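You operate a simulated robot arm through the tools that you are given. There is no shell and no other tool. Be economical: measure what you need, move in short steps, check, and stop when the job is done.

Carry out the task below with a simulated robot arm. There is one attempt and no reset: what you move stays moved.

TASK
Turn section B's air on; set AIR and BLOW by the card.
Fine: shut the vent valve first, then open the yellow lever; leave the other valves.

The check looks at the end state, three seconds after you hand in, the way a careful person would. Anything else that was tipped, shoved, dropped, spilled or broken makes it a failure.

THE ROBOT
A 7-joint arm with a three-finger gripper on a trunk, on a base that drives. Base frame: it is fixed to the floor where the robot stands at the start and does not move with it; the origin is under the middle of the robot, x ahead of it, y to its left, z up. Readings come in mm, degrees, newtons and seconds.
It reaches about 957 mm from its shoulder. Its first joint turns from -166.0 to 166.0 degrees. Places, roughly: section b air gauge [900, 0, 1200]; section b air lever [800, -100, 1300]; section b arm valve [600, -900, 1300]; section b blow gauge [700, -900, 1400]; section b blow valve [700, -800, 1400]; section b gauge knob [900, 0, 1100]; section b nozzle valve [700, -800, 1300]; section b plunger valve [600, -900, 1400]; section b vent valve [900, 0, 1300]. Payload 2.69 kg.
The TCP is the grasp point between the finger pads, 29 mm short of the fingertips. In the tool frame z runs along the fingers and y along their closing line. Largest opening 120 mm; the body of the gripper starts 78 mm behind the TCP.
Orientation is that of the tool frame in the base frame, as a unit quaternion [x, y, z, w]. With the fingers straight down and closing along the base's y, the tool's x points along the base's -x, its y along +y and its z along -z.

THE INTERFACE
- The arm moves only by the tool nudge_tool. Its argument "motion" is a list of rows, each a list of 7 numbers: the finger opening in mm, from 0 to 120, then the shift along the tool's x, y, z in mm, then the turn, a rotation vector about the tool's x, y, z in degrees. In form: [[fingers, dx, dy, dz, rx, ry, rz], ...]. A call has 1 to 8 rows; each row shifts and turns the commanded pose from where the row before left it, along the tool's axes as they then stand. Rows are played at 5 a second. More than 50 mm and 8.6 degrees between two rows, or a gripper value outside its range, and nothing of the call is played. Where a pose cannot be reached the arm comes as near as it can. A force on the tool above 40 N (or 10 N above the force at the start of the call, whichever is more), or a blocked arm, ends the call early, and 0.2 s more pass. The fingers move at their own pace and stop on an object; they squeeze with about 31 N. The grip force told is the motor's: it shows also when the fingers shut on nothing. Time passes only in rows, and 0.2 s behind the last, so rows that do not move let the fingers close. It gives the time, the measured TCP pose, the force on the tool (base axes), the opening and the grip force at its end, in the units of the frame above (readings bear some noise), with the torque about the TCP (base axes, N m) and any sound that the robot's microphone picked up.
- Cameras (640 x 400 px; columns grow to the right, rows downward): "scene" is now at [233.1, -49.1, 1249.3]; the picture's right is [-0.53, -0.85, 0.00], its down [-0.06, 0.04, -1.00] and it looks along [0.85, -0.52, -0.07] (base axes); focal length 271 px, centre (320, 200). "wrist" rides on the gripper at [63, 0, -104] in the tool frame; the picture's right is [0.00, 1.00, 0.00], its down [-0.83, 0.00, -0.56] and it looks along [-0.56, 0.00, 0.83] (tool axes); focal length 275 px, centre (320, 200). There is no depth. A picture from a camera that has moved, and an enlarged one, comes with that camera's place and axes in the base frame and with its lens.
- get_image(camera): a new picture of that camera. It takes no simulated time.
- lift_body(by): slides the trunk up (or, below 0, down) by that many mm; the arm and the scene camera ride with it, the base frame stays. It gives what a move gives, with no picture.
- steer(legs): drives the robot by 1 to 6 legs, each [ahead, left, turn to the left] in mm, mm and degrees, along the robot's own axes; the way and the turn of a leg run together, so that a leg with both is an arc; at most 1500 mm and 180 degrees a leg. The arm and the cameras ride along, it lands a little off, and it stops where it bumps. It gives what a move gives.
- turn_head(pan, tilt): turns the head with the scene camera to pan (to the left, within 86 degrees either way) and tilt (down, from -29 to 69), counted from straight ahead of the robot. It gives what a move gives.
- enlarge(camera, box): a new picture of the part [left, top, right, bottom] of that camera's present view, enlarged. It takes no simulated time.
- finish_job(): hands the job in; it is judged then, once.

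Work in short steps. Places have to be worked out from the pictures, the camera data and where the tool is seen: move nearer, look again, correct. Check each grasp and each placing, and mend what went wrong. You have 120 turns and 98 pictures in all, those below and enlarged ones among them. Open the gripper and draw the arm clear of the work before you hand the job in, unless the task says otherwise; then end with one line.

The tools are called after "Call:" as name(argument=value, ...) on one line, values as JSON. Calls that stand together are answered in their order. nudge_tool: Moves the arm, as the interface text tells. Its arguments: {"type":"object","properties":{"motion":{"type":"array","items":{"type":"array","items":{"type":"number"}}}},"required":["motion"]} The other tools are called the same way: lift_body (by) slides the trunk up or down; steer (legs) drives the base; turn_head (pan, tilt) turns the head that bears the scene camera; get_image (camera) takes a picture; enlarge (camera, box) takes an enlarged picture of a part of a camera's view; finish_job () hands the job in.

At the start:

```text
time_s: 0.0
eef_pos: [591.0, -353.7, 998.8]
ee_rot: [0.001, 1.0, -0.001, 0.0]
wrist_force: [-0.1, -0.2, 0.1]
wrist_torque: [-0.02, 0.01, 0.01]
finger_gap: 119.8
gripper_force: 0.0
trunk travel left (down, up): [-444.0, 169.0]
robot x, y, heading: [2.1, 0.4, -0.0]
head pan, tilt: [-31.7, 4.0]
```

scene: 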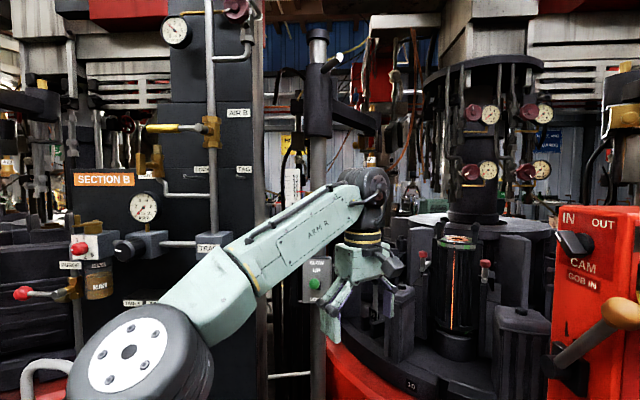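
wrist: 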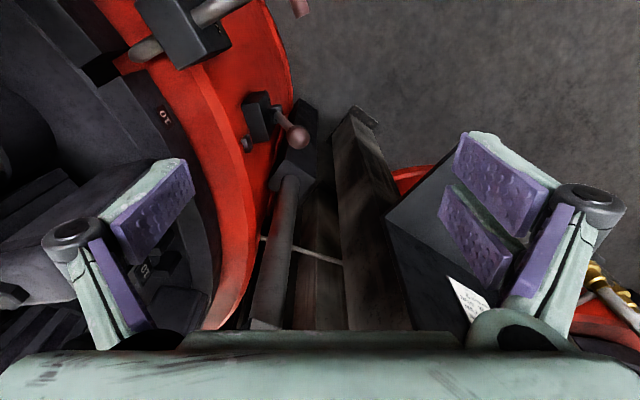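

The scene shows the section B panel on the left and a rotating machine on the right. I enlarge the panel to read the gauges, labels and valves.

Call:
enlarge(camera="scene", box=[60, 0, 270, 131])

Call:
enlarge(camera="scene", box=[0, 130, 280, 305])

Call:
enlarge(camera="scene", box=[420, 60, 580, 240])

```text
3.05 times, centred on (165, 66) of scene
camera zoom: at [233.1, -49.1, 1249.3], right [-0.53, -0.85, 0.0], down [-0.06, 0.04, -1.0], along [0.85, -0.52, -0.07], focal length 826 px, centre (792, 610)
```

zoom: 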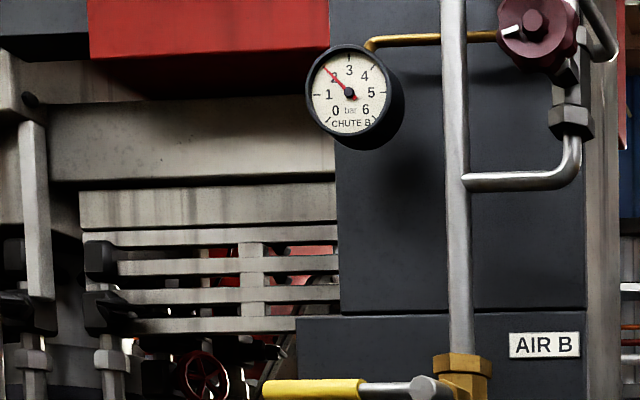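

```text
2.29 times, centred on (140, 218) of scene
camera zoom: at [233.1, -49.1, 1249.3], right [-0.53, -0.85, 0.0], down [-0.06, 0.04, -1.0], along [0.85, -0.52, -0.07], focal length 619 px, centre (731, 160)
```

zoom: 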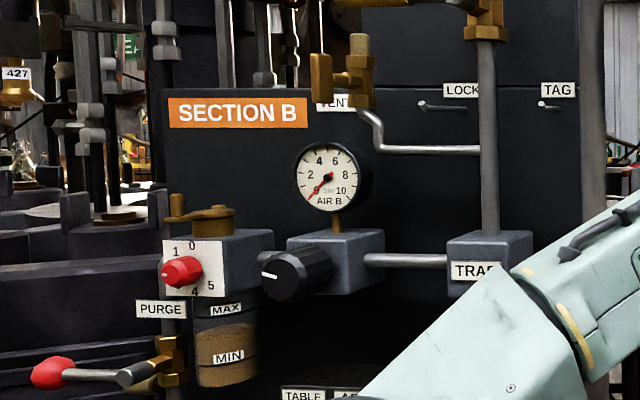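

```text
2.22 times, centred on (500, 150) of scene
camera zoom: at [233.1, -49.1, 1249.3], right [-0.53, -0.85, 0.0], down [-0.06, 0.04, -1.0], along [0.85, -0.52, -0.07], focal length 602 px, centre (-80, 311)
```

zoom: 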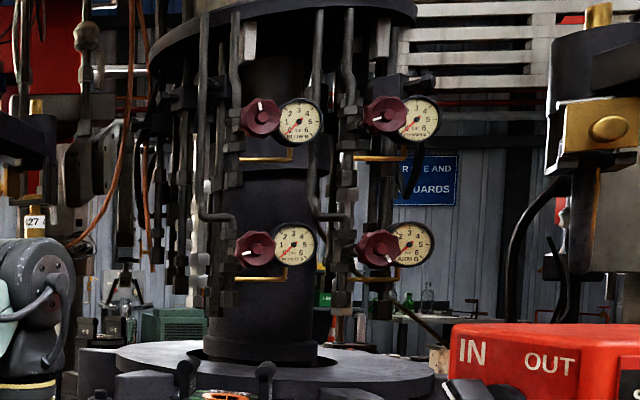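

I see the AIR B gauge at 0, vent valve, yellow lever, gauge knob (regulator), and four maroon knobs. The card is still to be found, so I turn the head left and down.

Call:
turn_head(pan=0, tilt=15)

Call:
get_image(camera="scene")

Call:
turn_head(pan=-60, tilt=15)

Call:
get_image(camera="scene")

Call:
enlarge(camera="wrist", box=[400, 250, 560, 350])

```text
time_s: 1.0
eef_pos: [591.4, -354.9, 1000.8]
ee_rot: [-0.001, 1.0, 0.0, 0.0]
wrist_force: [0.0, 0.6, 0.8]
wrist_torque: [-0.02, -0.03, 0.03]
finger_gap: 120.3
gripper_force: 0.0
trunk travel left (down, up): [-444.0, 169.0]
robot x, y, heading: [1.0, 0.7, -0.1]
head pan, tilt: [0.0, 15.0]
```

```text
92 pictures are left
camera scene: at [248.6, -1.1, 1231.5], right [0.0, -1.0, 0.0], down [-0.26, 0.0, -0.97], along [0.97, 0.0, -0.26], focal length 271 px, centre (320, 200)
```

scene: 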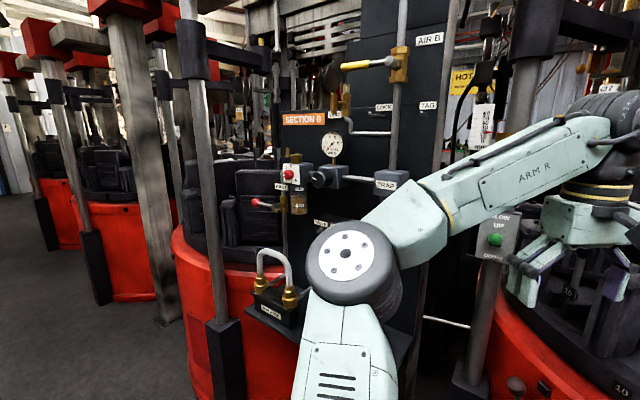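

```text
time_s: 2.3
eef_pos: [591.4, -354.3, 1000.0]
ee_rot: [0.001, 1.0, 0.0, 0.001]
wrist_force: [0.1, -0.4, 1.0]
wrist_torque: [0.01, -0.01, -0.01]
finger_gap: 120.0
gripper_force: 0.0
trunk travel left (down, up): [-444.0, 169.0]
robot x, y, heading: [5.0, -2.1, 0.2]
head pan, tilt: [-60.0, 15.0]
```

```text
91 pictures are left
camera scene: at [202.0, -81.9, 1231.5], right [-0.87, -0.5, 0.0], down [-0.13, 0.22, -0.97], along [0.48, -0.84, -0.26], focal length 271 px, centre (320, 200)
```

scene: 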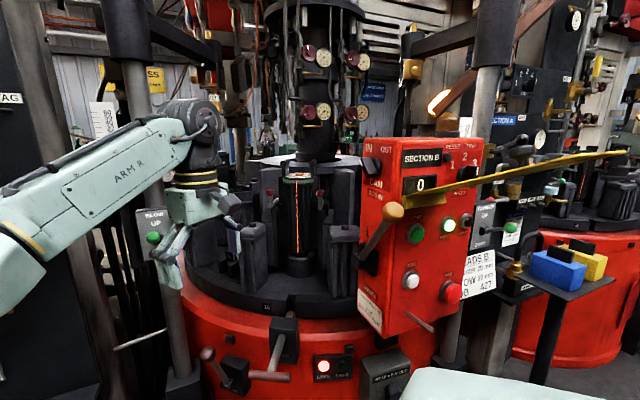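

```text
4.00 times, centred on (480, 300) of wrist
camera zoom: at [528.5, -353.8, 1103.8], right [0.0, 1.0, 0.0], down [0.83, 0.0, 0.56], along [0.56, 0.0, -0.83], focal length 1101 px, centre (-320, -200)
```

zoom: 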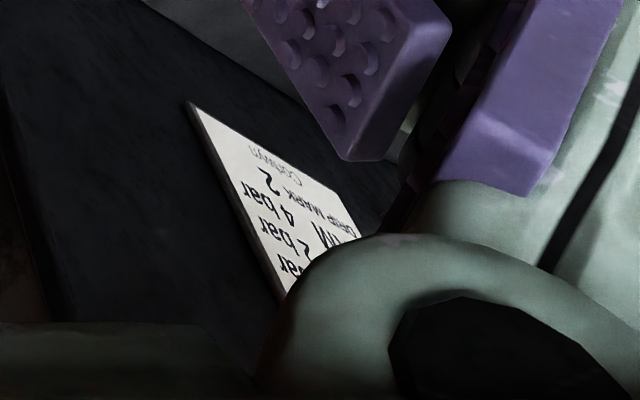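

A card lies on a shelf under the gripper view (text "4 bar, 2 bar..."), partly hidden. I raise the tool and shift left, backing a bit, to read it with the wrist camera.

Call:
nudge_tool(motion=[[120, 40, 0, -30, 0, 0, 0], [120, 30, 0, -40, 0, 0, 0], [120, 20, 0, -45, 0, 0, 0], [120, 0, 50, 0, 0, 0, 0], [120, 0, 50, 0, 0, 0, 0], [120, 0, 50, 0, 0, 0, 0], [120, 0, 50, 0, 0, 0, 0]])

Call:
get_image(camera="wrist")

```text
time_s: 3.9
eef_pos: [499.9, -147.9, 1018.8]
ee_rot: [0.0, 1.0, -0.001, 0.0]
wrist_force: [-0.5, -0.4, 0.0]
wrist_torque: [0.03, -0.01, 0.03]
finger_gap: 119.8
gripper_force: 0.1
out of reach, approached as far as the arm can: row 1, 2, 3
trunk travel left (down, up): [-444.0, 169.0]
robot x, y, heading: [-2.6, 0.4, -0.2]
head pan, tilt: [-60.0, 15.0]
```

```text
89 pictures are left
camera wrist: at [438.0, -146.8, 1122.2], right [0.0, 1.0, 0.0], down [0.83, 0.0, 0.56], along [0.56, 0.0, -0.83], focal length 275 px, centre (320, 200)
```

wrist: 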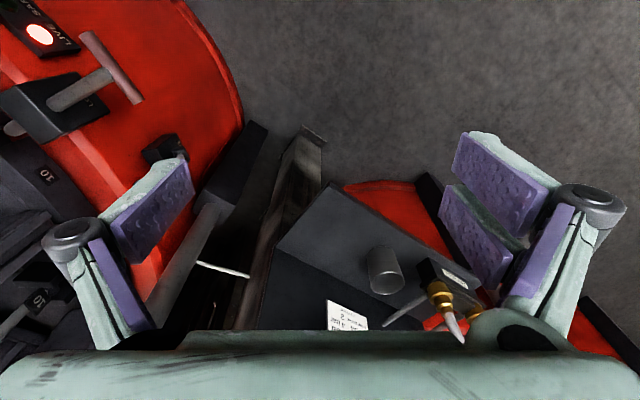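

The card is partly under the gripper body in view; I tilt the tool forward (fingers toward +x), which I need later anyway.

Call:
nudge_tool(motion=[[120, 0, 0, 0, 0, -8.5, 0], [120, 0, 0, 0, 0, -8.5, 0], [120, 0, 0, 0, 0, -8.5, 0], [120, 0, 0, 0, 0, -8.5, 0]])

Call:
get_image(camera="wrist")

```text
time_s: 4.9
eef_pos: [499.6, -148.6, 1017.8]
ee_rot: [-0.001, 0.956, -0.001, 0.293]
wrist_force: [0.1, -0.4, -0.3]
wrist_torque: [0.05, 0.02, 0.01]
finger_gap: 119.8
gripper_force: 0.0
trunk travel left (down, up): [-444.0, 169.0]
robot x, y, heading: [0.8, -1.7, -0.1]
head pan, tilt: [-60.0, 15.0]
```

```text
88 pictures are left
camera wrist: at [390.5, -147.3, 1068.0], right [0.0, 1.0, 0.0], down [0.38, 0.0, 0.93], along [0.93, 0.0, -0.38], focal length 275 px, centre (320, 200)
```

wrist: 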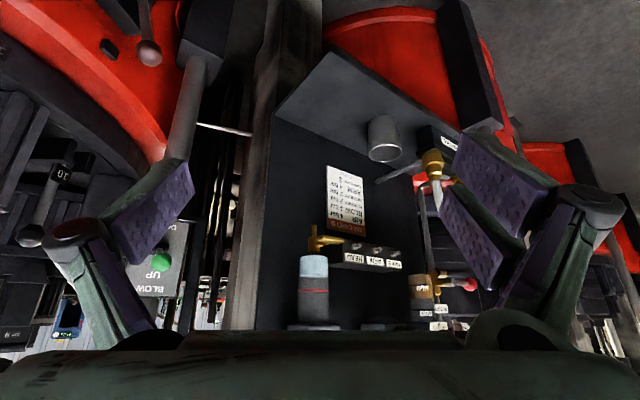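

The card is upright on the panel; the picture is upside-down, so I enlarge it.

Call:
enlarge(camera="wrist", box=[290, 155, 410, 240])

Call:
enlarge(camera="wrist", box=[280, 215, 480, 340])

```text
4.71 times, centred on (350, 198) of wrist
camera zoom: at [390.5, -147.3, 1068.0], right [0.0, 1.0, 0.0], down [0.38, 0.0, 0.93], along [0.93, 0.0, -0.38], focal length 1295 px, centre (179, 212)
```

zoom: 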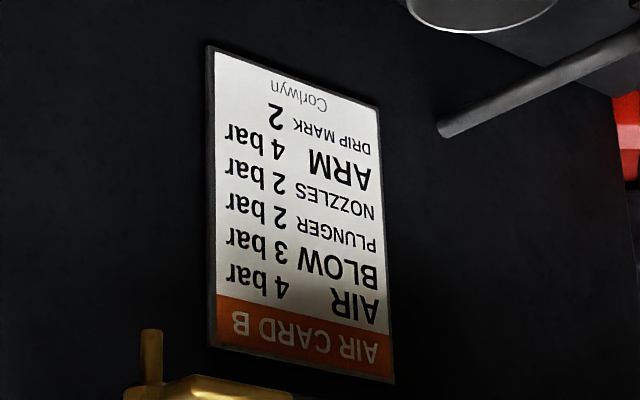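

```text
3.20 times, centred on (380, 278) of wrist
camera zoom: at [390.5, -147.3, 1068.0], right [0.0, 1.0, 0.0], down [0.38, 0.0, 0.93], along [0.93, 0.0, -0.38], focal length 881 px, centre (128, -48)
```

zoom: 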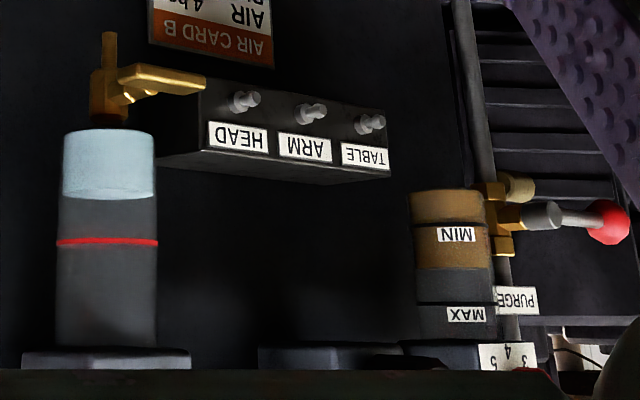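

Card: AIR 4 bar, BLOW 3 bar. Now a view of the panel valves, and of the other two cards for completeness.

Call:
enlarge(camera="scene", box=[440, 230, 540, 310])

Call:
turn_head(pan=-5, tilt=0)

Call:
enlarge(camera="scene", box=[240, 90, 480, 240])

```text
5.00 times, centred on (490, 270) of scene
camera zoom: at [201.9, -81.9, 1231.5], right [-0.87, -0.5, 0.0], down [-0.13, 0.22, -0.97], along [0.48, -0.84, -0.26], focal length 1354 px, centre (-530, -150)
```

zoom: 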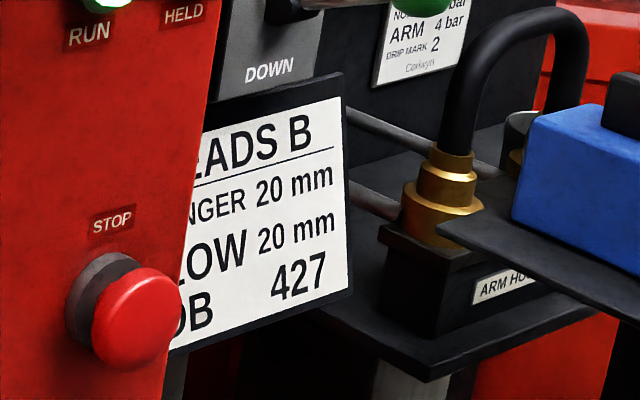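

```text
time_s: 6.1
eef_pos: [501.0, -149.2, 1017.4]
ee_rot: [0.0, 0.956, 0.0, 0.292]
wrist_force: [0.2, 0.4, -1.4]
wrist_torque: [-0.04, 0.0, 0.02]
finger_gap: 120.0
gripper_force: 0.0
trunk travel left (down, up): [-444.0, 169.0]
robot x, y, heading: [2.6, -1.9, -0.2]
head pan, tilt: [-5.0, 0.0]
```

```text
2.67 times, centred on (360, 165) of scene
camera zoom: at [244.9, -8.9, 1255.6], right [-0.09, -1.0, 0.0], down [0.0, 0.0, -1.0], along [1.0, -0.09, 0.0], focal length 722 px, centre (213, 293)
```

zoom: 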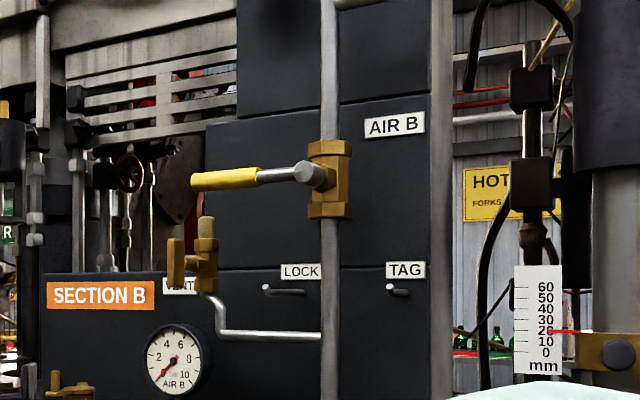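

The yellow lever is horizontal, across the vertical pipe (shut). I look closer at the vent valve and lever.

Call:
enlarge(camera="scene", box=[290, 160, 350, 220])

Call:
enlarge(camera="scene", box=[240, 190, 400, 290])

Call:
get_image(camera="scene")

```text
6.67 times, centred on (320, 190) of scene
camera zoom: at [244.9, -8.9, 1255.6], right [-0.09, -1.0, 0.0], down [0.0, 0.0, -1.0], along [1.0, -0.09, 0.0], focal length 1806 px, centre (320, 267)
```

zoom: 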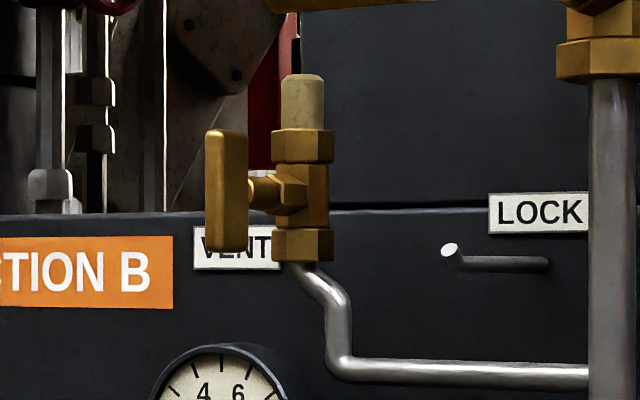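

```text
4.00 times, centred on (320, 240) of scene
camera zoom: at [244.9, -8.9, 1255.6], right [-0.09, -1.0, 0.0], down [0.0, 0.0, -1.0], along [1.0, -0.09, 0.0], focal length 1084 px, centre (320, 40)
```

zoom: 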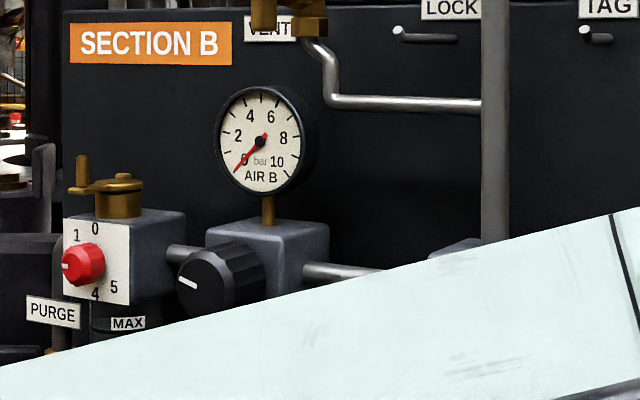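

```text
81 pictures are left
camera scene: at [244.9, -8.9, 1255.6], right [-0.09, -1.0, 0.0], down [0.0, 0.0, -1.0], along [1.0, -0.09, 0.0], focal length 271 px, centre (320, 200)
```

scene: 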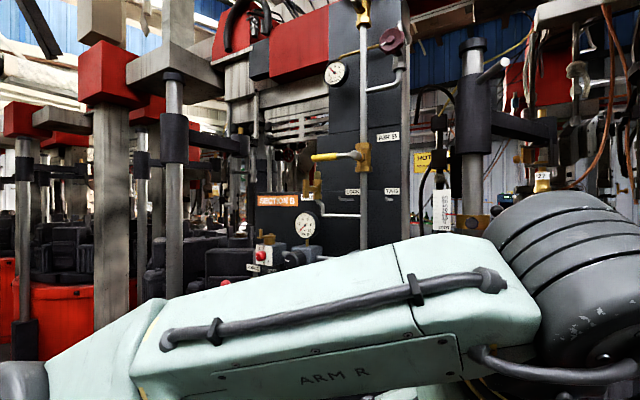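

The vent handle plate is upright, along its pipe, so open; it sits on the left of its body. I turn the tool horizontal (pointing +x) and lift the trunk to get a wrist view.

Call:
nudge_tool(motion=[[120, 0, 0, 0, 0, -8, 0], [120, 0, 0, 0, 0, -8, 0], [120, 0, 0, 0, 0, -8, 0], [120, 0, 0, 0, 0, -8, 0], [120, 0, 0, 0, 0, -8, 0], [120, 0, 0, 0, 0, -8, 0], [120, 0, 0, 0, 0, -8, 0]])

Call:
lift_body(by=160)

Call:
get_image(camera="wrist")

Call:
get_image(camera="scene")

```text
time_s: 7.7
eef_pos: [548.7, -155.8, 1073.3]
ee_rot: [-0.002, 0.707, 0.0, 0.707]
wrist_force: [-0.2, 0.8, -0.6]
wrist_torque: [0.0, 0.05, 0.0]
finger_gap: 120.1
gripper_force: 0.1
out of reach, approached as far as the arm can: row 5, 6, 7
trunk travel left (down, up): [-444.0, 169.0]
robot x, y, heading: [-0.5, 2.4, -0.1]
head pan, tilt: [-5.0, 0.0]
```

```text
time_s: 9.5
eef_pos: [547.9, -157.1, 1233.9]
ee_rot: [-0.001, 0.708, 0.0, 0.706]
wrist_force: [0.7, 0.1, 0.2]
wrist_torque: [0.0, 0.04, 0.0]
finger_gap: 120.4
gripper_force: 0.0
trunk travel left (down, up): [-604.0, 9.0]
robot x, y, heading: [-0.7, -1.4, 0.1]
head pan, tilt: [-5.0, 0.0]
```

```text
80 pictures are left
camera wrist: at [445.9, -156.8, 1169.7], right [0.0, 1.0, -0.01], down [-0.55, 0.0, 0.83], along [0.83, 0.0, 0.55], focal length 275 px, centre (320, 200)
```

wrist: 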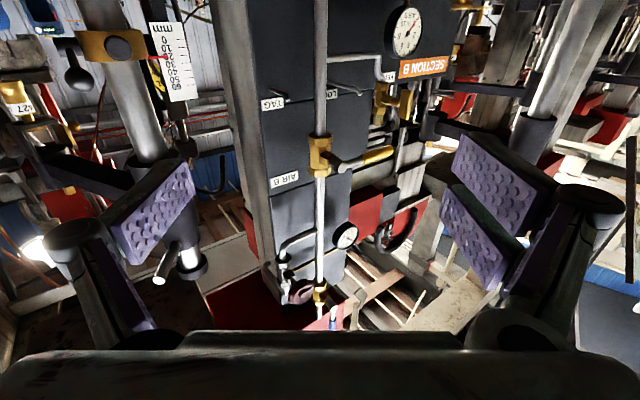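

```text
79 pictures are left
camera scene: at [245.0, -8.8, 1415.5], right [-0.09, -1.0, 0.0], down [0.0, 0.0, -1.0], along [1.0, -0.09, 0.0], focal length 271 px, centre (320, 200)
```

scene: 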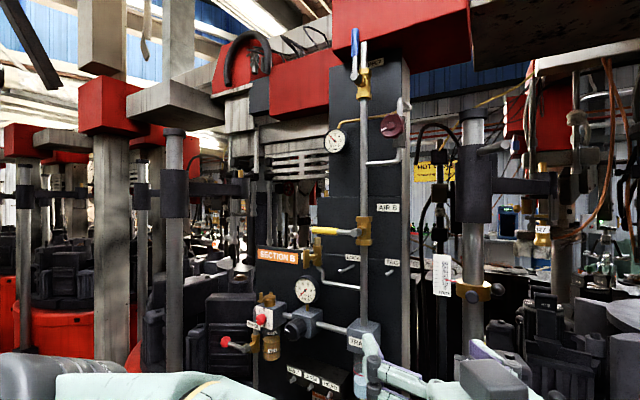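

The trunk lift gives a vertical baseline for triangulation. I enlarge the valves from this higher view.

Call:
enlarge(camera="scene", box=[250, 215, 410, 355])

Call:
enlarge(camera="scene", box=[290, 220, 350, 280])

Call:
enlarge(camera="wrist", box=[290, 50, 450, 190])

```text
2.86 times, centred on (330, 285) of scene
camera zoom: at [245.0, -8.8, 1415.5], right [-0.09, -1.0, 0.0], down [0.0, 0.0, -1.0], along [1.0, -0.09, 0.0], focal length 774 px, centre (291, -43)
```

zoom: 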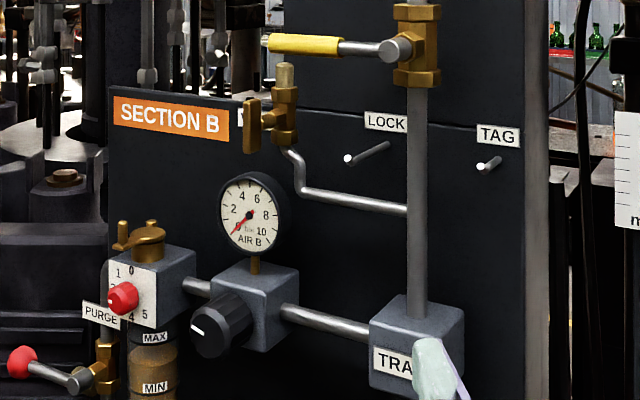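

```text
6.67 times, centred on (320, 250) of scene
camera zoom: at [245.0, -8.8, 1415.5], right [-0.09, -1.0, 0.0], down [0.0, 0.0, -1.0], along [1.0, -0.09, 0.0], focal length 1806 px, centre (320, -133)
```

zoom: 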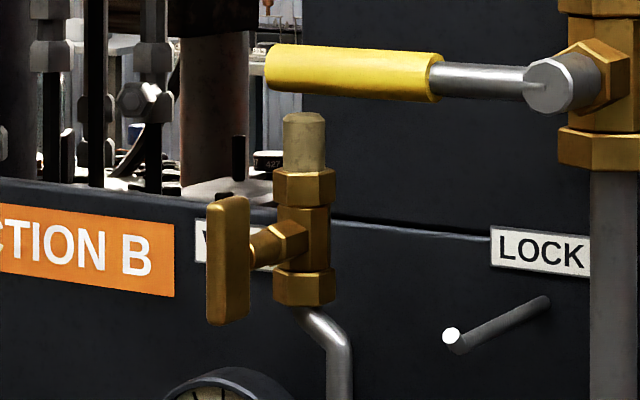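

```text
2.86 times, centred on (370, 120) of wrist
camera zoom: at [445.9, -156.8, 1169.7], right [0.0, 1.0, -0.01], down [-0.55, 0.0, 0.83], along [0.83, 0.0, 0.55], focal length 786 px, centre (177, 429)
```

zoom: 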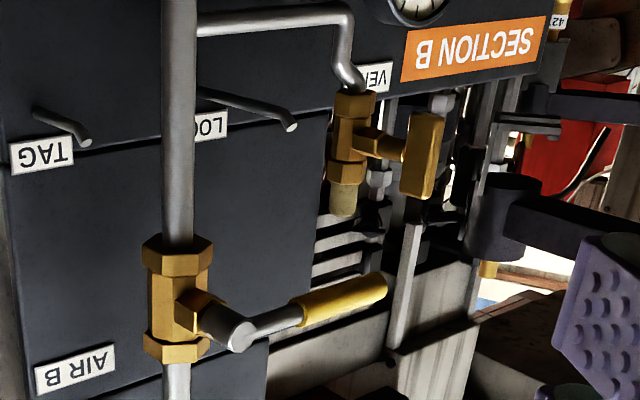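

Triangulating from the two heights: panel normal ≈ (-0.81, 0.585, 0); vent handle ≈ (860,-31,1282), its stem along the normal; lever cap ≈ (788,-128,1348), tip ≈ (845,-44,1348); knob ≈ (866,2,1116). I move left and yaw the tool 36° to face the panel.

Call:
nudge_tool(motion=[[60, 0, 50, 20, 0, 0, 0], [60, -20, 45, 20, 0, 0, 0], [60, -20, 40, 0, 8.5, 0, 0], [60, 0, 40, 0, 8.5, 0, 0], [60, 0, 0, 0, 8.5, 0, 0], [60, 0, 0, 0, 8.5, 0, 0], [60, 0, 0, 0, 2, 0, 0]])

Call:
get_image(camera="wrist")

Call:
get_image(camera="scene")

```text
refused: row 1 steps farther than a row can; nothing moved
```

```text
75 pictures are left
camera wrist: at [445.9, -156.8, 1169.7], right [0.0, 1.0, -0.01], down [-0.55, 0.0, 0.83], along [0.83, 0.0, 0.55], focal length 275 px, centre (320, 200)
```

wrist: 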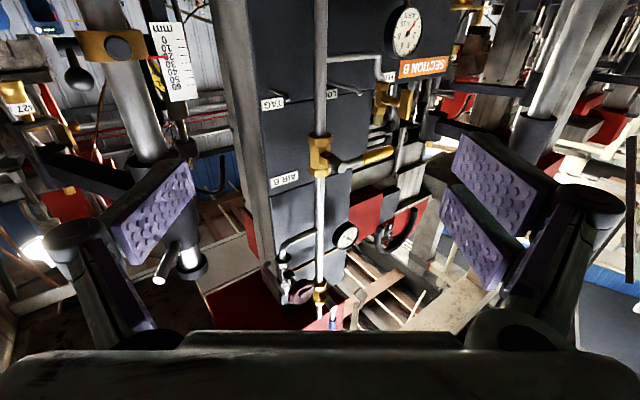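

```text
74 pictures are left
camera scene: at [245.0, -8.8, 1415.5], right [-0.09, -1.0, 0.0], down [0.0, 0.0, -1.0], along [1.0, -0.09, 0.0], focal length 271 px, centre (320, 200)
```

scene: 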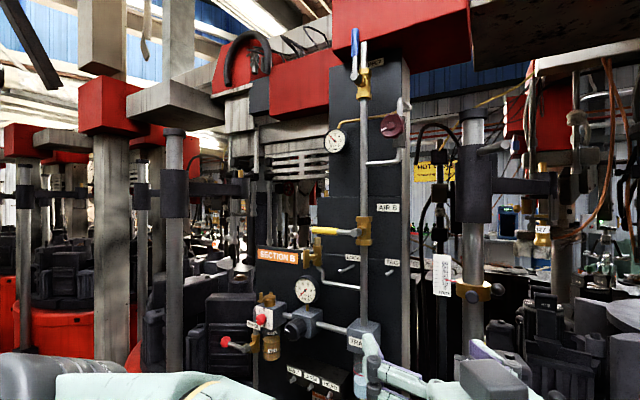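

The first row was over 50 mm; I repeat with smaller steps.

Call:
nudge_tool(motion=[[60, 0, 45, 15, 0, 0, 0], [60, -15, 42, 15, 0, 0, 0], [60, -15, 40, 0, 8.5, 0, 0], [60, 0, 40, 0, 8.5, 0, 0], [60, 0, 0, 0, 8.5, 0, 0], [60, 0, 0, 0, 8.5, 0, 0], [60, 0, 0, 0, 2, 0, 0]])

Call:
get_image(camera="wrist")

Call:
get_image(camera="scene")

```text
time_s: 11.1
eef_pos: [592.4, 1.5, 1276.8]
ee_rot: [0.218, 0.673, -0.218, 0.673]
wrist_force: [0.1, -0.6, -0.5]
wrist_torque: [0.02, 0.0, -0.01]
finger_gap: 60.1
gripper_force: 0.1
out of reach, approached as far as the arm can: row 1
trunk travel left (down, up): [-604.0, 9.0]
robot x, y, heading: [-2.5, 1.5, 0.0]
head pan, tilt: [-5.0, 0.0]
```

```text
73 pictures are left
camera wrist: at [507.7, 63.4, 1212.5], right [0.59, 0.81, -0.01], down [-0.45, 0.33, 0.83], along [0.67, -0.49, 0.56], focal length 275 px, centre (320, 200)
```

wrist: 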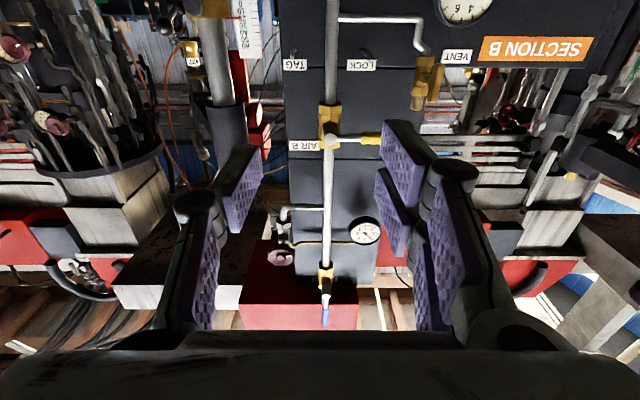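

```text
72 pictures are left
camera scene: at [244.9, -8.8, 1415.6], right [-0.09, -1.0, 0.0], down [0.0, 0.0, -1.0], along [1.0, -0.09, 0.0], focal length 271 px, centre (320, 200)
```

scene: 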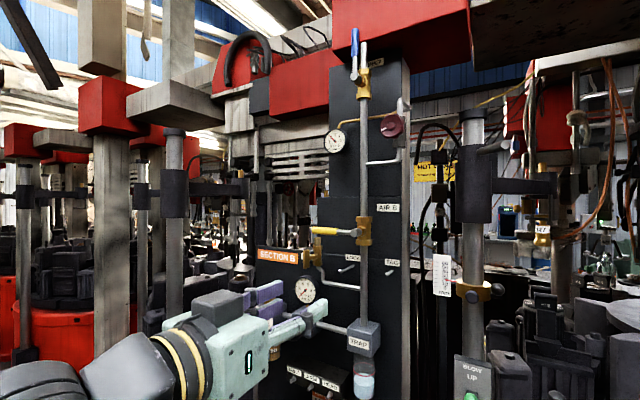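

The tool now squares to the panel. Vent handle is 131 mm along tool y and 236 mm ahead; I move to ~100 mm in front of it and look.

Call:
nudge_tool(motion=[[60, 0, 44, 0, 0, 0, 0], [60, 0, 44, 0, 0, 0, 0], [60, 0, 43, 0, 0, 0, 0], [60, 0, 0, 40, 0, 0, 0], [60, 0, 0, 40, 0, 0, 0], [60, -3, 0, 40, 0, 0, 0]])

Call:
get_image(camera="wrist")

Call:
get_image(camera="scene")

```text
time_s: 12.5
eef_pos: [766.4, 36.2, 1278.9]
ee_rot: [0.217, 0.674, -0.22, 0.671]
wrist_force: [0.0, 0.3, 0.1]
wrist_torque: [0.02, -0.01, -0.02]
finger_gap: 60.1
gripper_force: 0.1
trunk travel left (down, up): [-604.0, 9.0]
robot x, y, heading: [-0.8, -0.3, 0.1]
head pan, tilt: [-5.0, 0.0]
```

```text
71 pictures are left
camera wrist: at [682.0, 98.5, 1215.9], right [0.59, 0.81, -0.01], down [-0.45, 0.33, 0.83], along [0.68, -0.49, 0.55], focal length 275 px, centre (320, 200)
```

wrist: 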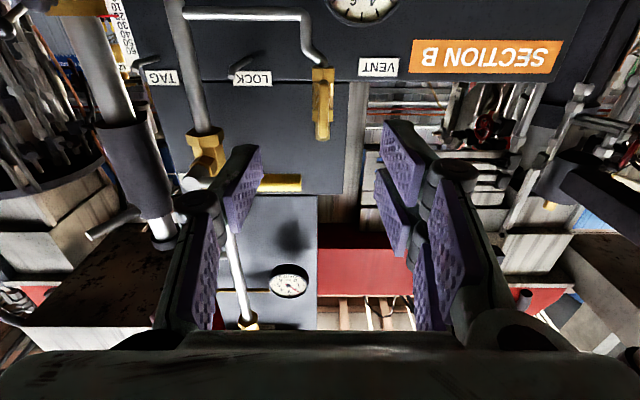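

```text
70 pictures are left
camera scene: at [245.1, -9.1, 1415.5], right [-0.09, -1.0, 0.0], down [0.0, 0.0, -1.0], along [1.0, -0.09, 0.0], focal length 271 px, centre (320, 200)
```

scene: 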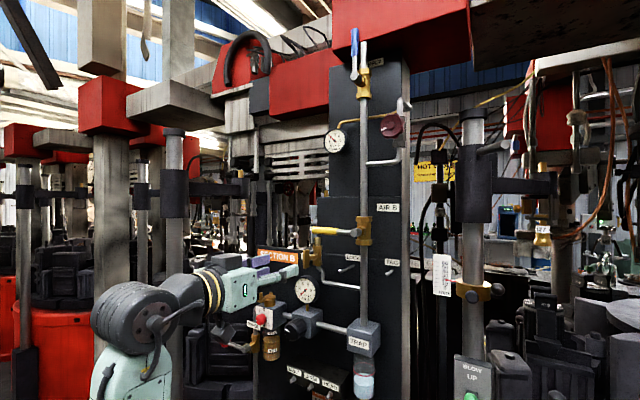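

Call:
enlarge(camera="wrist", box=[260, 50, 400, 150])

```text
4.00 times, centred on (330, 100) of wrist
camera zoom: at [682.0, 98.5, 1215.9], right [0.59, 0.81, -0.01], down [-0.45, 0.33, 0.83], along [0.68, -0.49, 0.55], focal length 1101 px, centre (280, 600)
```

zoom: 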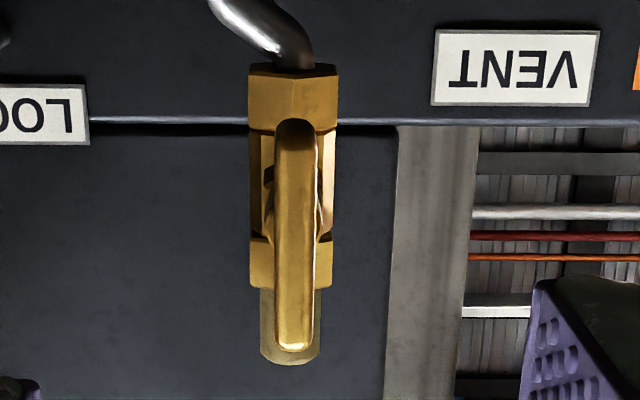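

The handle is well aligned (about +3 mm in tool y). I advance 55 mm and look again.

Call:
nudge_tool(motion=[[60, 1, 3, 28, 0, 0, 0], [60, 1, 0, 27, 0, 0, 0]])

Call:
get_image(camera="wrist")

Call:
enlarge(camera="scene", box=[220, 200, 380, 300])

```text
time_s: 13.1
eef_pos: [811.8, 6.7, 1276.9]
ee_rot: [0.219, 0.673, -0.219, 0.672]
wrist_force: [0.4, -0.2, 0.5]
wrist_torque: [0.05, 0.01, 0.01]
finger_gap: 60.2
gripper_force: 0.0
trunk travel left (down, up): [-604.0, 9.0]
robot x, y, heading: [-0.0, 0.5, -0.2]
head pan, tilt: [-5.0, 0.0]
```

```text
68 pictures are left
camera wrist: at [728.0, 69.2, 1213.6], right [0.59, 0.81, -0.01], down [-0.45, 0.33, 0.83], along [0.68, -0.49, 0.56], focal length 275 px, centre (320, 200)
```

wrist: 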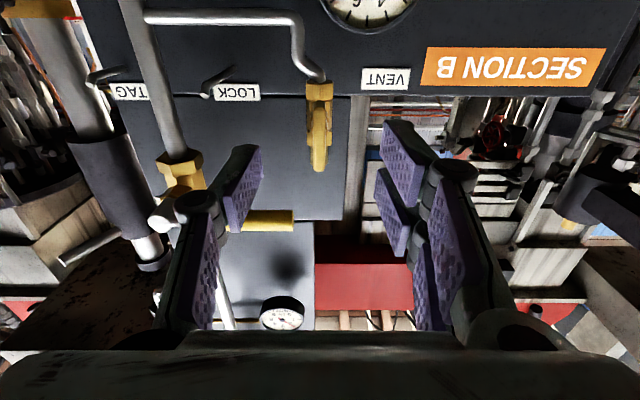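

```text
4.00 times, centred on (300, 250) of scene
camera zoom: at [245.1, -9.1, 1415.5], right [-0.09, -1.0, 0.0], down [0.0, 0.0, -1.0], along [1.0, -0.09, 0.0], focal length 1084 px, centre (400, 0)
```

zoom: 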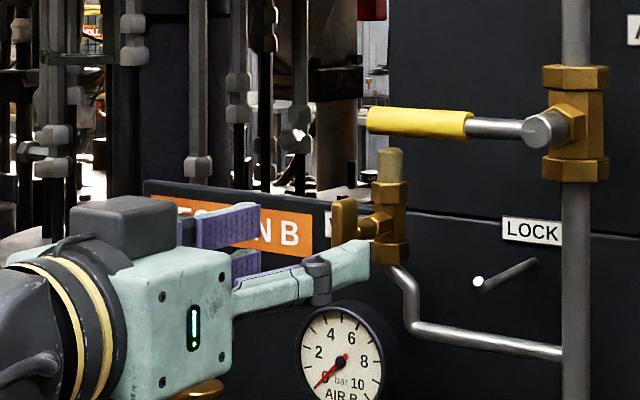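

Call:
enlarge(camera="wrist", box=[250, 70, 390, 190])

```text
3.33 times, centred on (320, 130) of wrist
camera zoom: at [728.0, 69.2, 1213.6], right [0.59, 0.81, -0.01], down [-0.45, 0.33, 0.83], along [0.68, -0.49, 0.56], focal length 918 px, centre (320, 433)
```

zoom: 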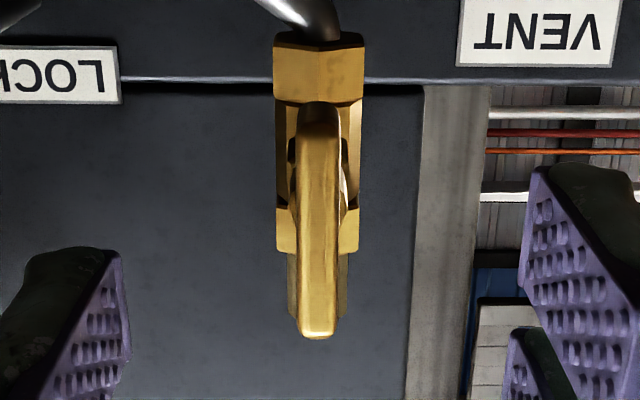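

Triangulated: handle centred, front face 56 mm ahead. I advance 50 mm, then close on it.

Call:
nudge_tool(motion=[[60, 0, 0, 25, 0, 0, 0], [60, 0, 0, 25, 0, 0, 0]])

Call:
enlarge(camera="scene", box=[220, 200, 380, 300])

Call:
get_image(camera="wrist")

```text
time_s: 13.7
eef_pos: [853.3, -22.2, 1276.8]
ee_rot: [0.217, 0.673, -0.218, 0.672]
wrist_force: [0.6, 0.2, -0.3]
wrist_torque: [0.02, 0.0, 0.04]
finger_gap: 60.0
gripper_force: 0.0
trunk travel left (down, up): [-604.0, 9.0]
robot x, y, heading: [0.8, -5.8, -0.1]
head pan, tilt: [-5.0, 0.0]
```

```text
4.00 times, centred on (300, 250) of scene
camera zoom: at [245.0, -9.0, 1415.6], right [-0.09, -1.0, 0.0], down [0.0, 0.0, -1.0], along [1.0, -0.09, 0.0], focal length 1084 px, centre (400, 0)
```

zoom: 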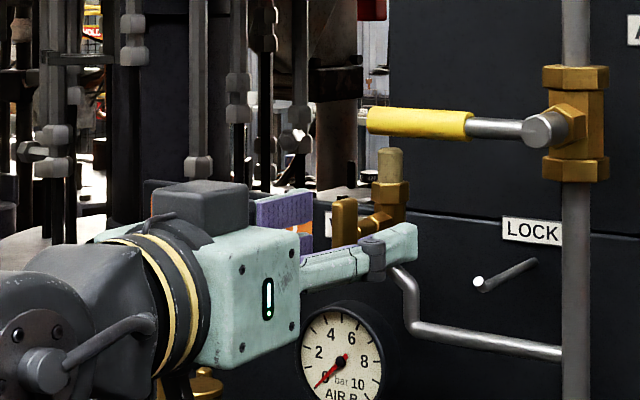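

```text
64 pictures are left
camera wrist: at [769.1, 40.2, 1213.6], right [0.59, 0.81, -0.01], down [-0.45, 0.33, 0.83], along [0.68, -0.48, 0.56], focal length 275 px, centre (320, 200)
```

wrist: 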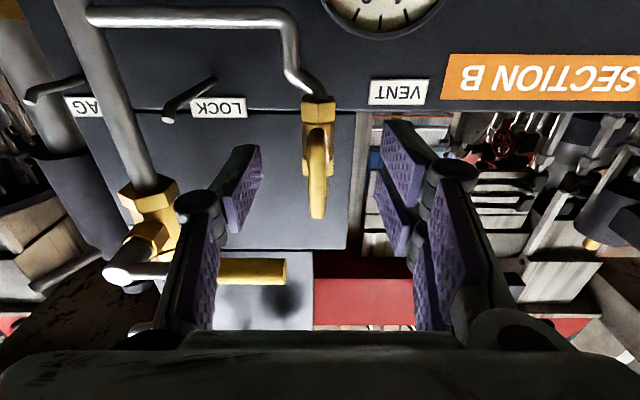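

The handle lies between the pads; closing on it.

Call:
nudge_tool(motion=[[40, 0, 0, 0, 0, 0, 0], [25, 0, 0, 0, 0, 0, 0], [10, 0, 0, 0, 0, 0, 0], [0, 0, 0, 0, 0, 0, 0], [0, 0, 0, 0, 0, 0, 0]])

Call:
get_image(camera="wrist")

```text
time_s: 14.9
eef_pos: [852.6, -23.2, 1278.9]
ee_rot: [0.218, 0.673, -0.22, 0.672]
wrist_force: [-2.6, -2.4, -1.6]
wrist_torque: [0.17, -0.11, -0.06]
finger_gap: 7.9
gripper_force: 25.8
trunk travel left (down, up): [-604.0, 9.0]
robot x, y, heading: [-1.1, 2.3, 0.2]
head pan, tilt: [-5.0, 0.0]
```

```text
63 pictures are left
camera wrist: at [768.4, 39.6, 1213.9], right [0.59, 0.81, -0.01], down [-0.45, 0.33, 0.83], along [0.67, -0.49, 0.56], focal length 275 px, centre (320, 200)
```

wrist: 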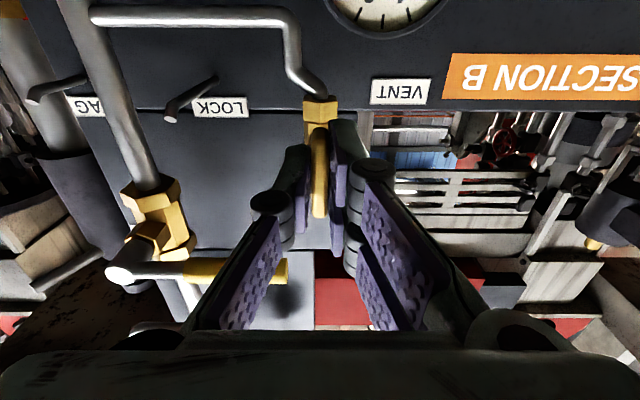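

Held (gap 8 mm). I try turning clockwise (rz +) in small steps and check torque.

Call:
nudge_tool(motion=[[0, 0, 0, 0, 0, 0, 5], [0, 0, 0, 0, 0, 0, 5], [0, 0, 0, 0, 0, 0, 5]])

Call:
get_image(camera="wrist")

```text
time_s: 15.7
eef_pos: [851.6, -22.5, 1277.0]
ee_rot: [0.304, 0.638, -0.129, 0.695]
wrist_force: [0.2, -4.5, 2.8]
wrist_torque: [0.42, 0.66, 0.16]
finger_gap: 7.7
gripper_force: 35.7
trunk travel left (down, up): [-604.0, 9.0]
robot x, y, heading: [1.9, 1.0, -0.1]
head pan, tilt: [-5.0, 0.0]
```

```text
62 pictures are left
camera wrist: at [778.1, 52.9, 1215.9], right [0.57, 0.78, 0.25], down [-0.57, 0.16, 0.8], along [0.59, -0.6, 0.54], focal length 275 px, centre (320, 200)
```

wrist: 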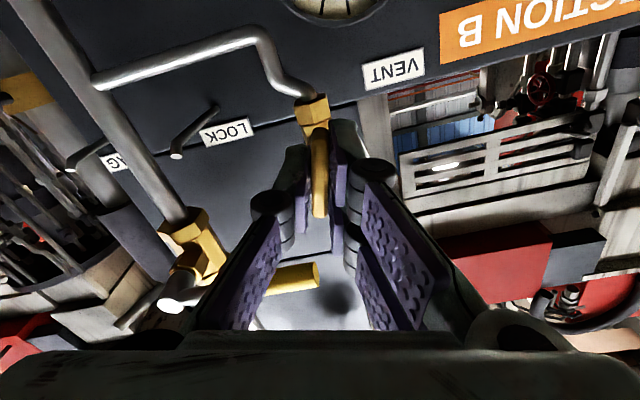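

The handle turns with the gripper, low torque. Continue clockwise.

Call:
nudge_tool(motion=[[0, 0, 0, 0, 0, 0, 7], [0, 0, 0, 0, 0, 0, 7], [0, 0, 0, 0, 0, 0, 7], [0, 0, 0, 0, 0, 0, 7], [0, 0, 0, 0, 0, 0, 7]])

Call:
get_image(camera="wrist")

```text
time_s: 16.9
eef_pos: [851.8, -22.7, 1276.2]
ee_rot: [0.482, 0.518, 0.087, 0.702]
wrist_force: [4.3, -4.1, 5.5]
wrist_torque: [-0.31, -0.33, -0.42]
finger_gap: 7.7
gripper_force: 35.8
trunk travel left (down, up): [-604.0, 9.0]
robot x, y, heading: [1.2, -3.4, -0.1]
head pan, tilt: [-5.0, 0.0]
```

```text
61 pictures are left
camera wrist: at [797.2, 79.1, 1236.3], right [0.38, 0.52, 0.76], down [-0.82, -0.19, 0.54], along [0.42, -0.83, 0.36], focal length 275 px, centre (320, 200)
```

wrist: 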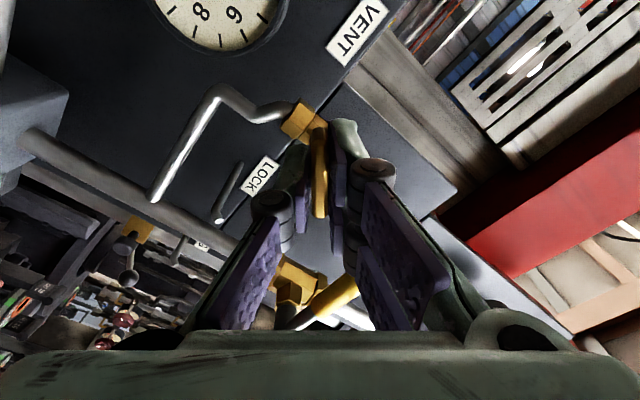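

Turned ~50°, still free. Continue 35° more, then check.

Call:
nudge_tool(motion=[[0, 0, 0, 0, 0, 0, 7], [0, 0, 0, 0, 0, 0, 7], [0, 0, 0, 0, 0, 0, 7], [0, 0, 0, 0, 0, 0, 7], [0, 0, 0, 0, 0, 0, 7]])

Call:
enlarge(camera="scene", box=[220, 200, 380, 300])

```text
time_s: 18.1
eef_pos: [851.8, -22.9, 1279.0]
ee_rot: [0.615, 0.348, 0.294, 0.644]
wrist_force: [11.1, -6.8, 14.3]
wrist_torque: [-0.24, -0.31, -0.66]
finger_gap: 7.8
gripper_force: 35.8
trunk travel left (down, up): [-604.0, 9.0]
robot x, y, heading: [2.6, 0.7, 0.0]
head pan, tilt: [-5.0, 0.0]
```

```text
4.00 times, centred on (300, 250) of scene
camera zoom: at [244.8, -9.6, 1415.7], right [-0.09, -1.0, 0.0], down [0.0, 0.0, -1.0], along [1.0, -0.09, 0.0], focal length 1084 px, centre (400, 0)
```

zoom: 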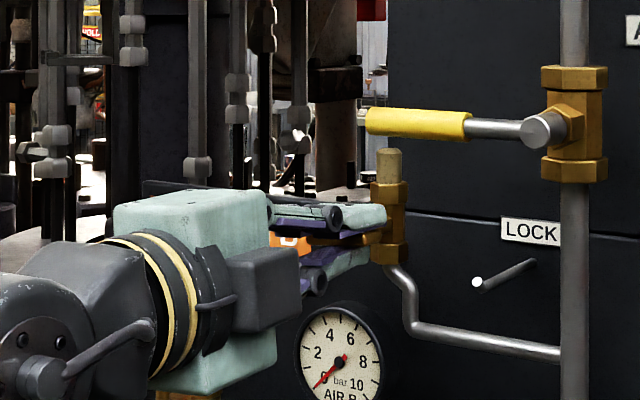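

85° turned. I finish the last 5-6°, easing the side force.

Call:
nudge_tool(motion=[[0, 0, 0, 0, 0, 0, 3], [0, 0, 0, 0, 0, 0, 3], [0, 0, 0, 0, 0, 0, 0]])

Call:
get_image(camera="wrist")

```text
time_s: 18.9
eef_pos: [853.5, -21.7, 1278.8]
ee_rot: [0.631, 0.316, 0.326, 0.628]
wrist_force: [16.9, -8.5, 21.2]
wrist_torque: [-1.0, 0.2, 0.14]
finger_gap: 7.7
gripper_force: 35.6
trunk travel left (down, up): [-604.0, 9.0]
robot x, y, heading: [0.0, 0.2, -0.1]
head pan, tilt: [-5.0, 0.0]
```

```text
59 pictures are left
camera wrist: at [805.8, 91.3, 1277.9], right [-0.01, -0.01, 1.0], down [-0.94, -0.35, -0.01], along [0.35, -0.94, 0.0], focal length 275 px, centre (320, 200)
```

wrist: 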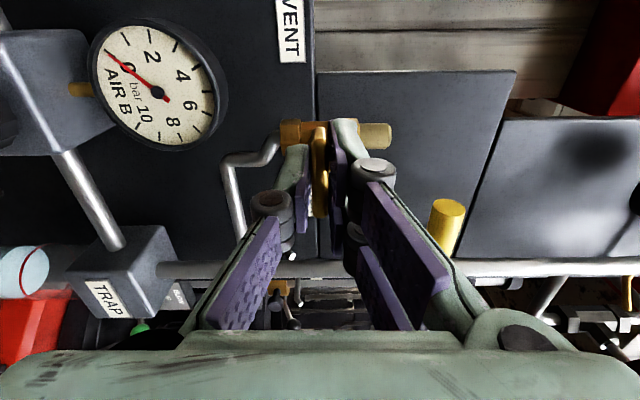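

The vent handle is now square across its pipe (shut). I open and back straight out.

Call:
nudge_tool(motion=[[20, 0, 0, 0, 0, 0, 0], [34, 0, 0, 0, 0, 0, 0], [34, 0, 0, -20, 0, 0, 0], [34, 0, 0, -30, 0, 0, 0], [34, 0, 0, -40, 0, 0, 0]])

Call:
get_image(camera="wrist")

Call:
enlarge(camera="scene", box=[220, 200, 380, 300])

```text
time_s: 20.1
eef_pos: [780.0, 31.6, 1278.0]
ee_rot: [0.633, 0.316, 0.326, 0.628]
wrist_force: [-0.7, -0.3, 0.3]
wrist_torque: [-0.03, 0.0, 0.03]
finger_gap: 34.1
gripper_force: 0.1
trunk travel left (down, up): [-604.0, 9.0]
robot x, y, heading: [0.7, -0.7, -0.1]
head pan, tilt: [-5.0, 0.0]
```

```text
58 pictures are left
camera wrist: at [732.9, 144.8, 1277.7], right [-0.01, -0.01, 1.0], down [-0.94, -0.35, -0.01], along [0.35, -0.94, -0.01], focal length 275 px, centre (320, 200)
```

wrist: 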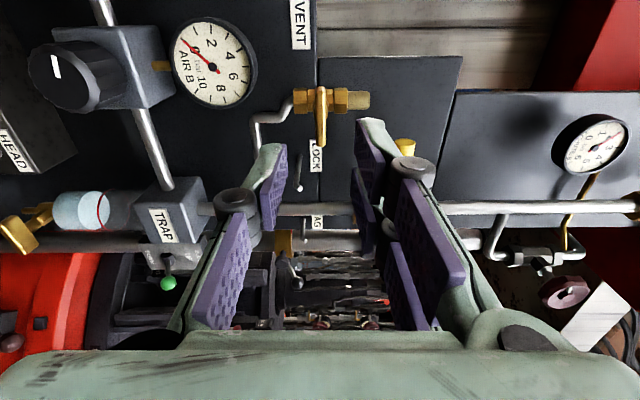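

```text
4.00 times, centred on (300, 250) of scene
camera zoom: at [244.6, -8.6, 1415.7], right [-0.09, -1.0, 0.0], down [0.0, 0.0, -1.0], along [1.0, -0.09, 0.0], focal length 1084 px, centre (400, 0)
```

zoom: 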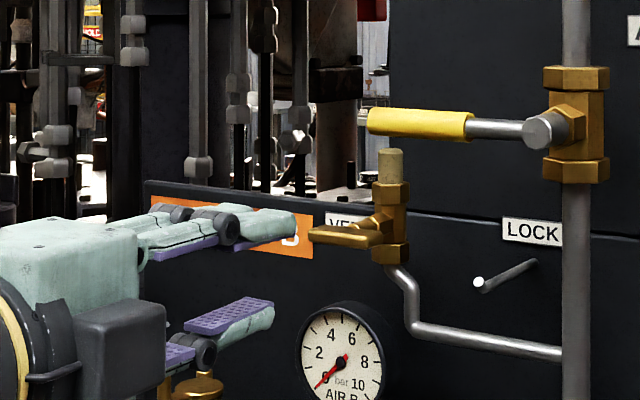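

Vent is shut. For the lever: in panel coordinates (s left, z up, f out) pivot ≈ (-45,1346,97), tip s≈56. I close the fingers and put them below the yellow handle at s≈25, tips just behind the bar.

Call:
nudge_tool(motion=[[10, -30, 10, 0, 0, 0, 0], [0, -24, 25, 0, 0, 0, 0], [0, 0, 0, 30, 0, 0, 0], [0, 0, 0, 25, 0, 0, 0]])

Call:
get_image(camera="wrist")

Call:
enlarge(camera="scene", box=[220, 180, 380, 280])

```text
time_s: 21.1
eef_pos: [791.6, -45.7, 1311.3]
ee_rot: [0.632, 0.317, 0.326, 0.628]
wrist_force: [0.1, 0.1, 0.4]
wrist_torque: [0.03, -0.01, 0.0]
finger_gap: 0.1
gripper_force: 29.0
trunk travel left (down, up): [-604.0, 9.0]
robot x, y, heading: [1.1, -1.2, -0.1]
head pan, tilt: [-5.0, 0.0]
```

```text
56 pictures are left
camera wrist: at [745.8, 67.4, 1311.2], right [-0.01, -0.01, 1.0], down [-0.94, -0.35, -0.01], along [0.35, -0.94, -0.01], focal length 275 px, centre (320, 200)
```

wrist: 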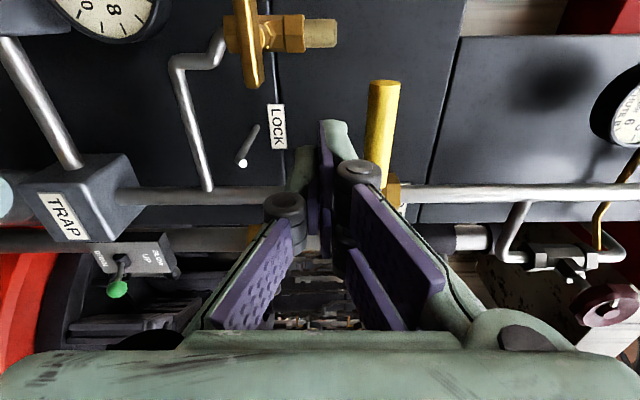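

```text
4.00 times, centred on (300, 230) of scene
camera zoom: at [245.0, -9.0, 1415.6], right [-0.09, -1.0, 0.0], down [0.0, 0.0, -1.0], along [1.0, -0.09, 0.0], focal length 1084 px, centre (400, 80)
```

zoom: 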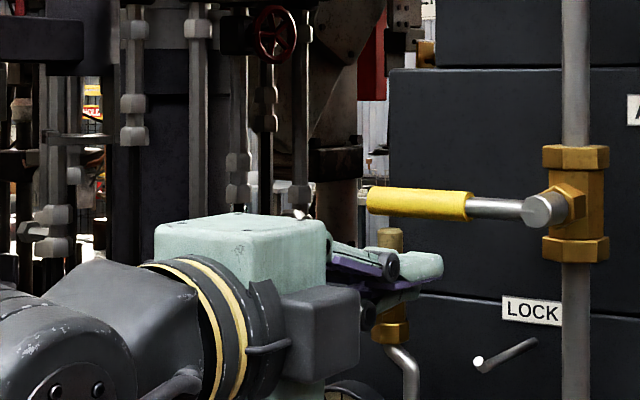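

Advance 27 mm so the tips pass behind the bar, then push up the first ~15° and check the reaction.

Call:
nudge_tool(motion=[[0, 0, 0, 27, 0, 0, 0], [0, 1, 12, 0, 0, 0, 0], [0, 1, 8, 0, 0, 0, 0], [0, 2, 9, 0, 0, 0, 0], [0, 0, 8, 0, 0, 0, 0]])

Call:
enlarge(camera="scene", box=[220, 180, 380, 280])

```text
time_s: 22.3
eef_pos: [817.4, -59.3, 1347.3]
ee_rot: [0.633, 0.317, 0.325, 0.627]
wrist_force: [0.9, -1.1, -4.5]
wrist_torque: [0.13, 0.01, 0.03]
finger_gap: 0.0
gripper_force: 28.4
trunk travel left (down, up): [-604.0, 9.0]
robot x, y, heading: [-2.0, 3.2, -0.0]
head pan, tilt: [-5.0, 0.0]
```

```text
4.00 times, centred on (300, 230) of scene
camera zoom: at [245.4, -9.0, 1415.5], right [-0.09, -1.0, 0.0], down [0.0, 0.0, -1.0], along [1.0, -0.09, 0.0], focal length 1084 px, centre (400, 80)
```

zoom: 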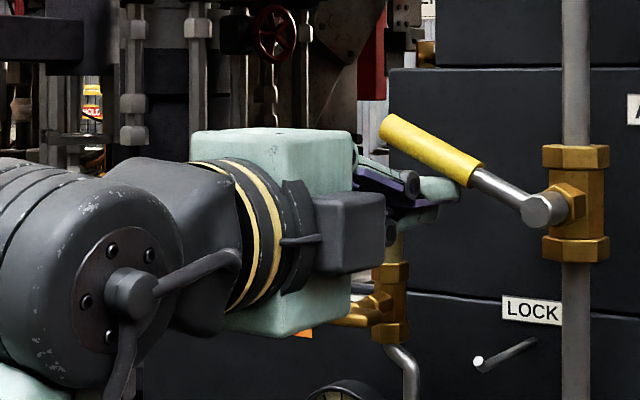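

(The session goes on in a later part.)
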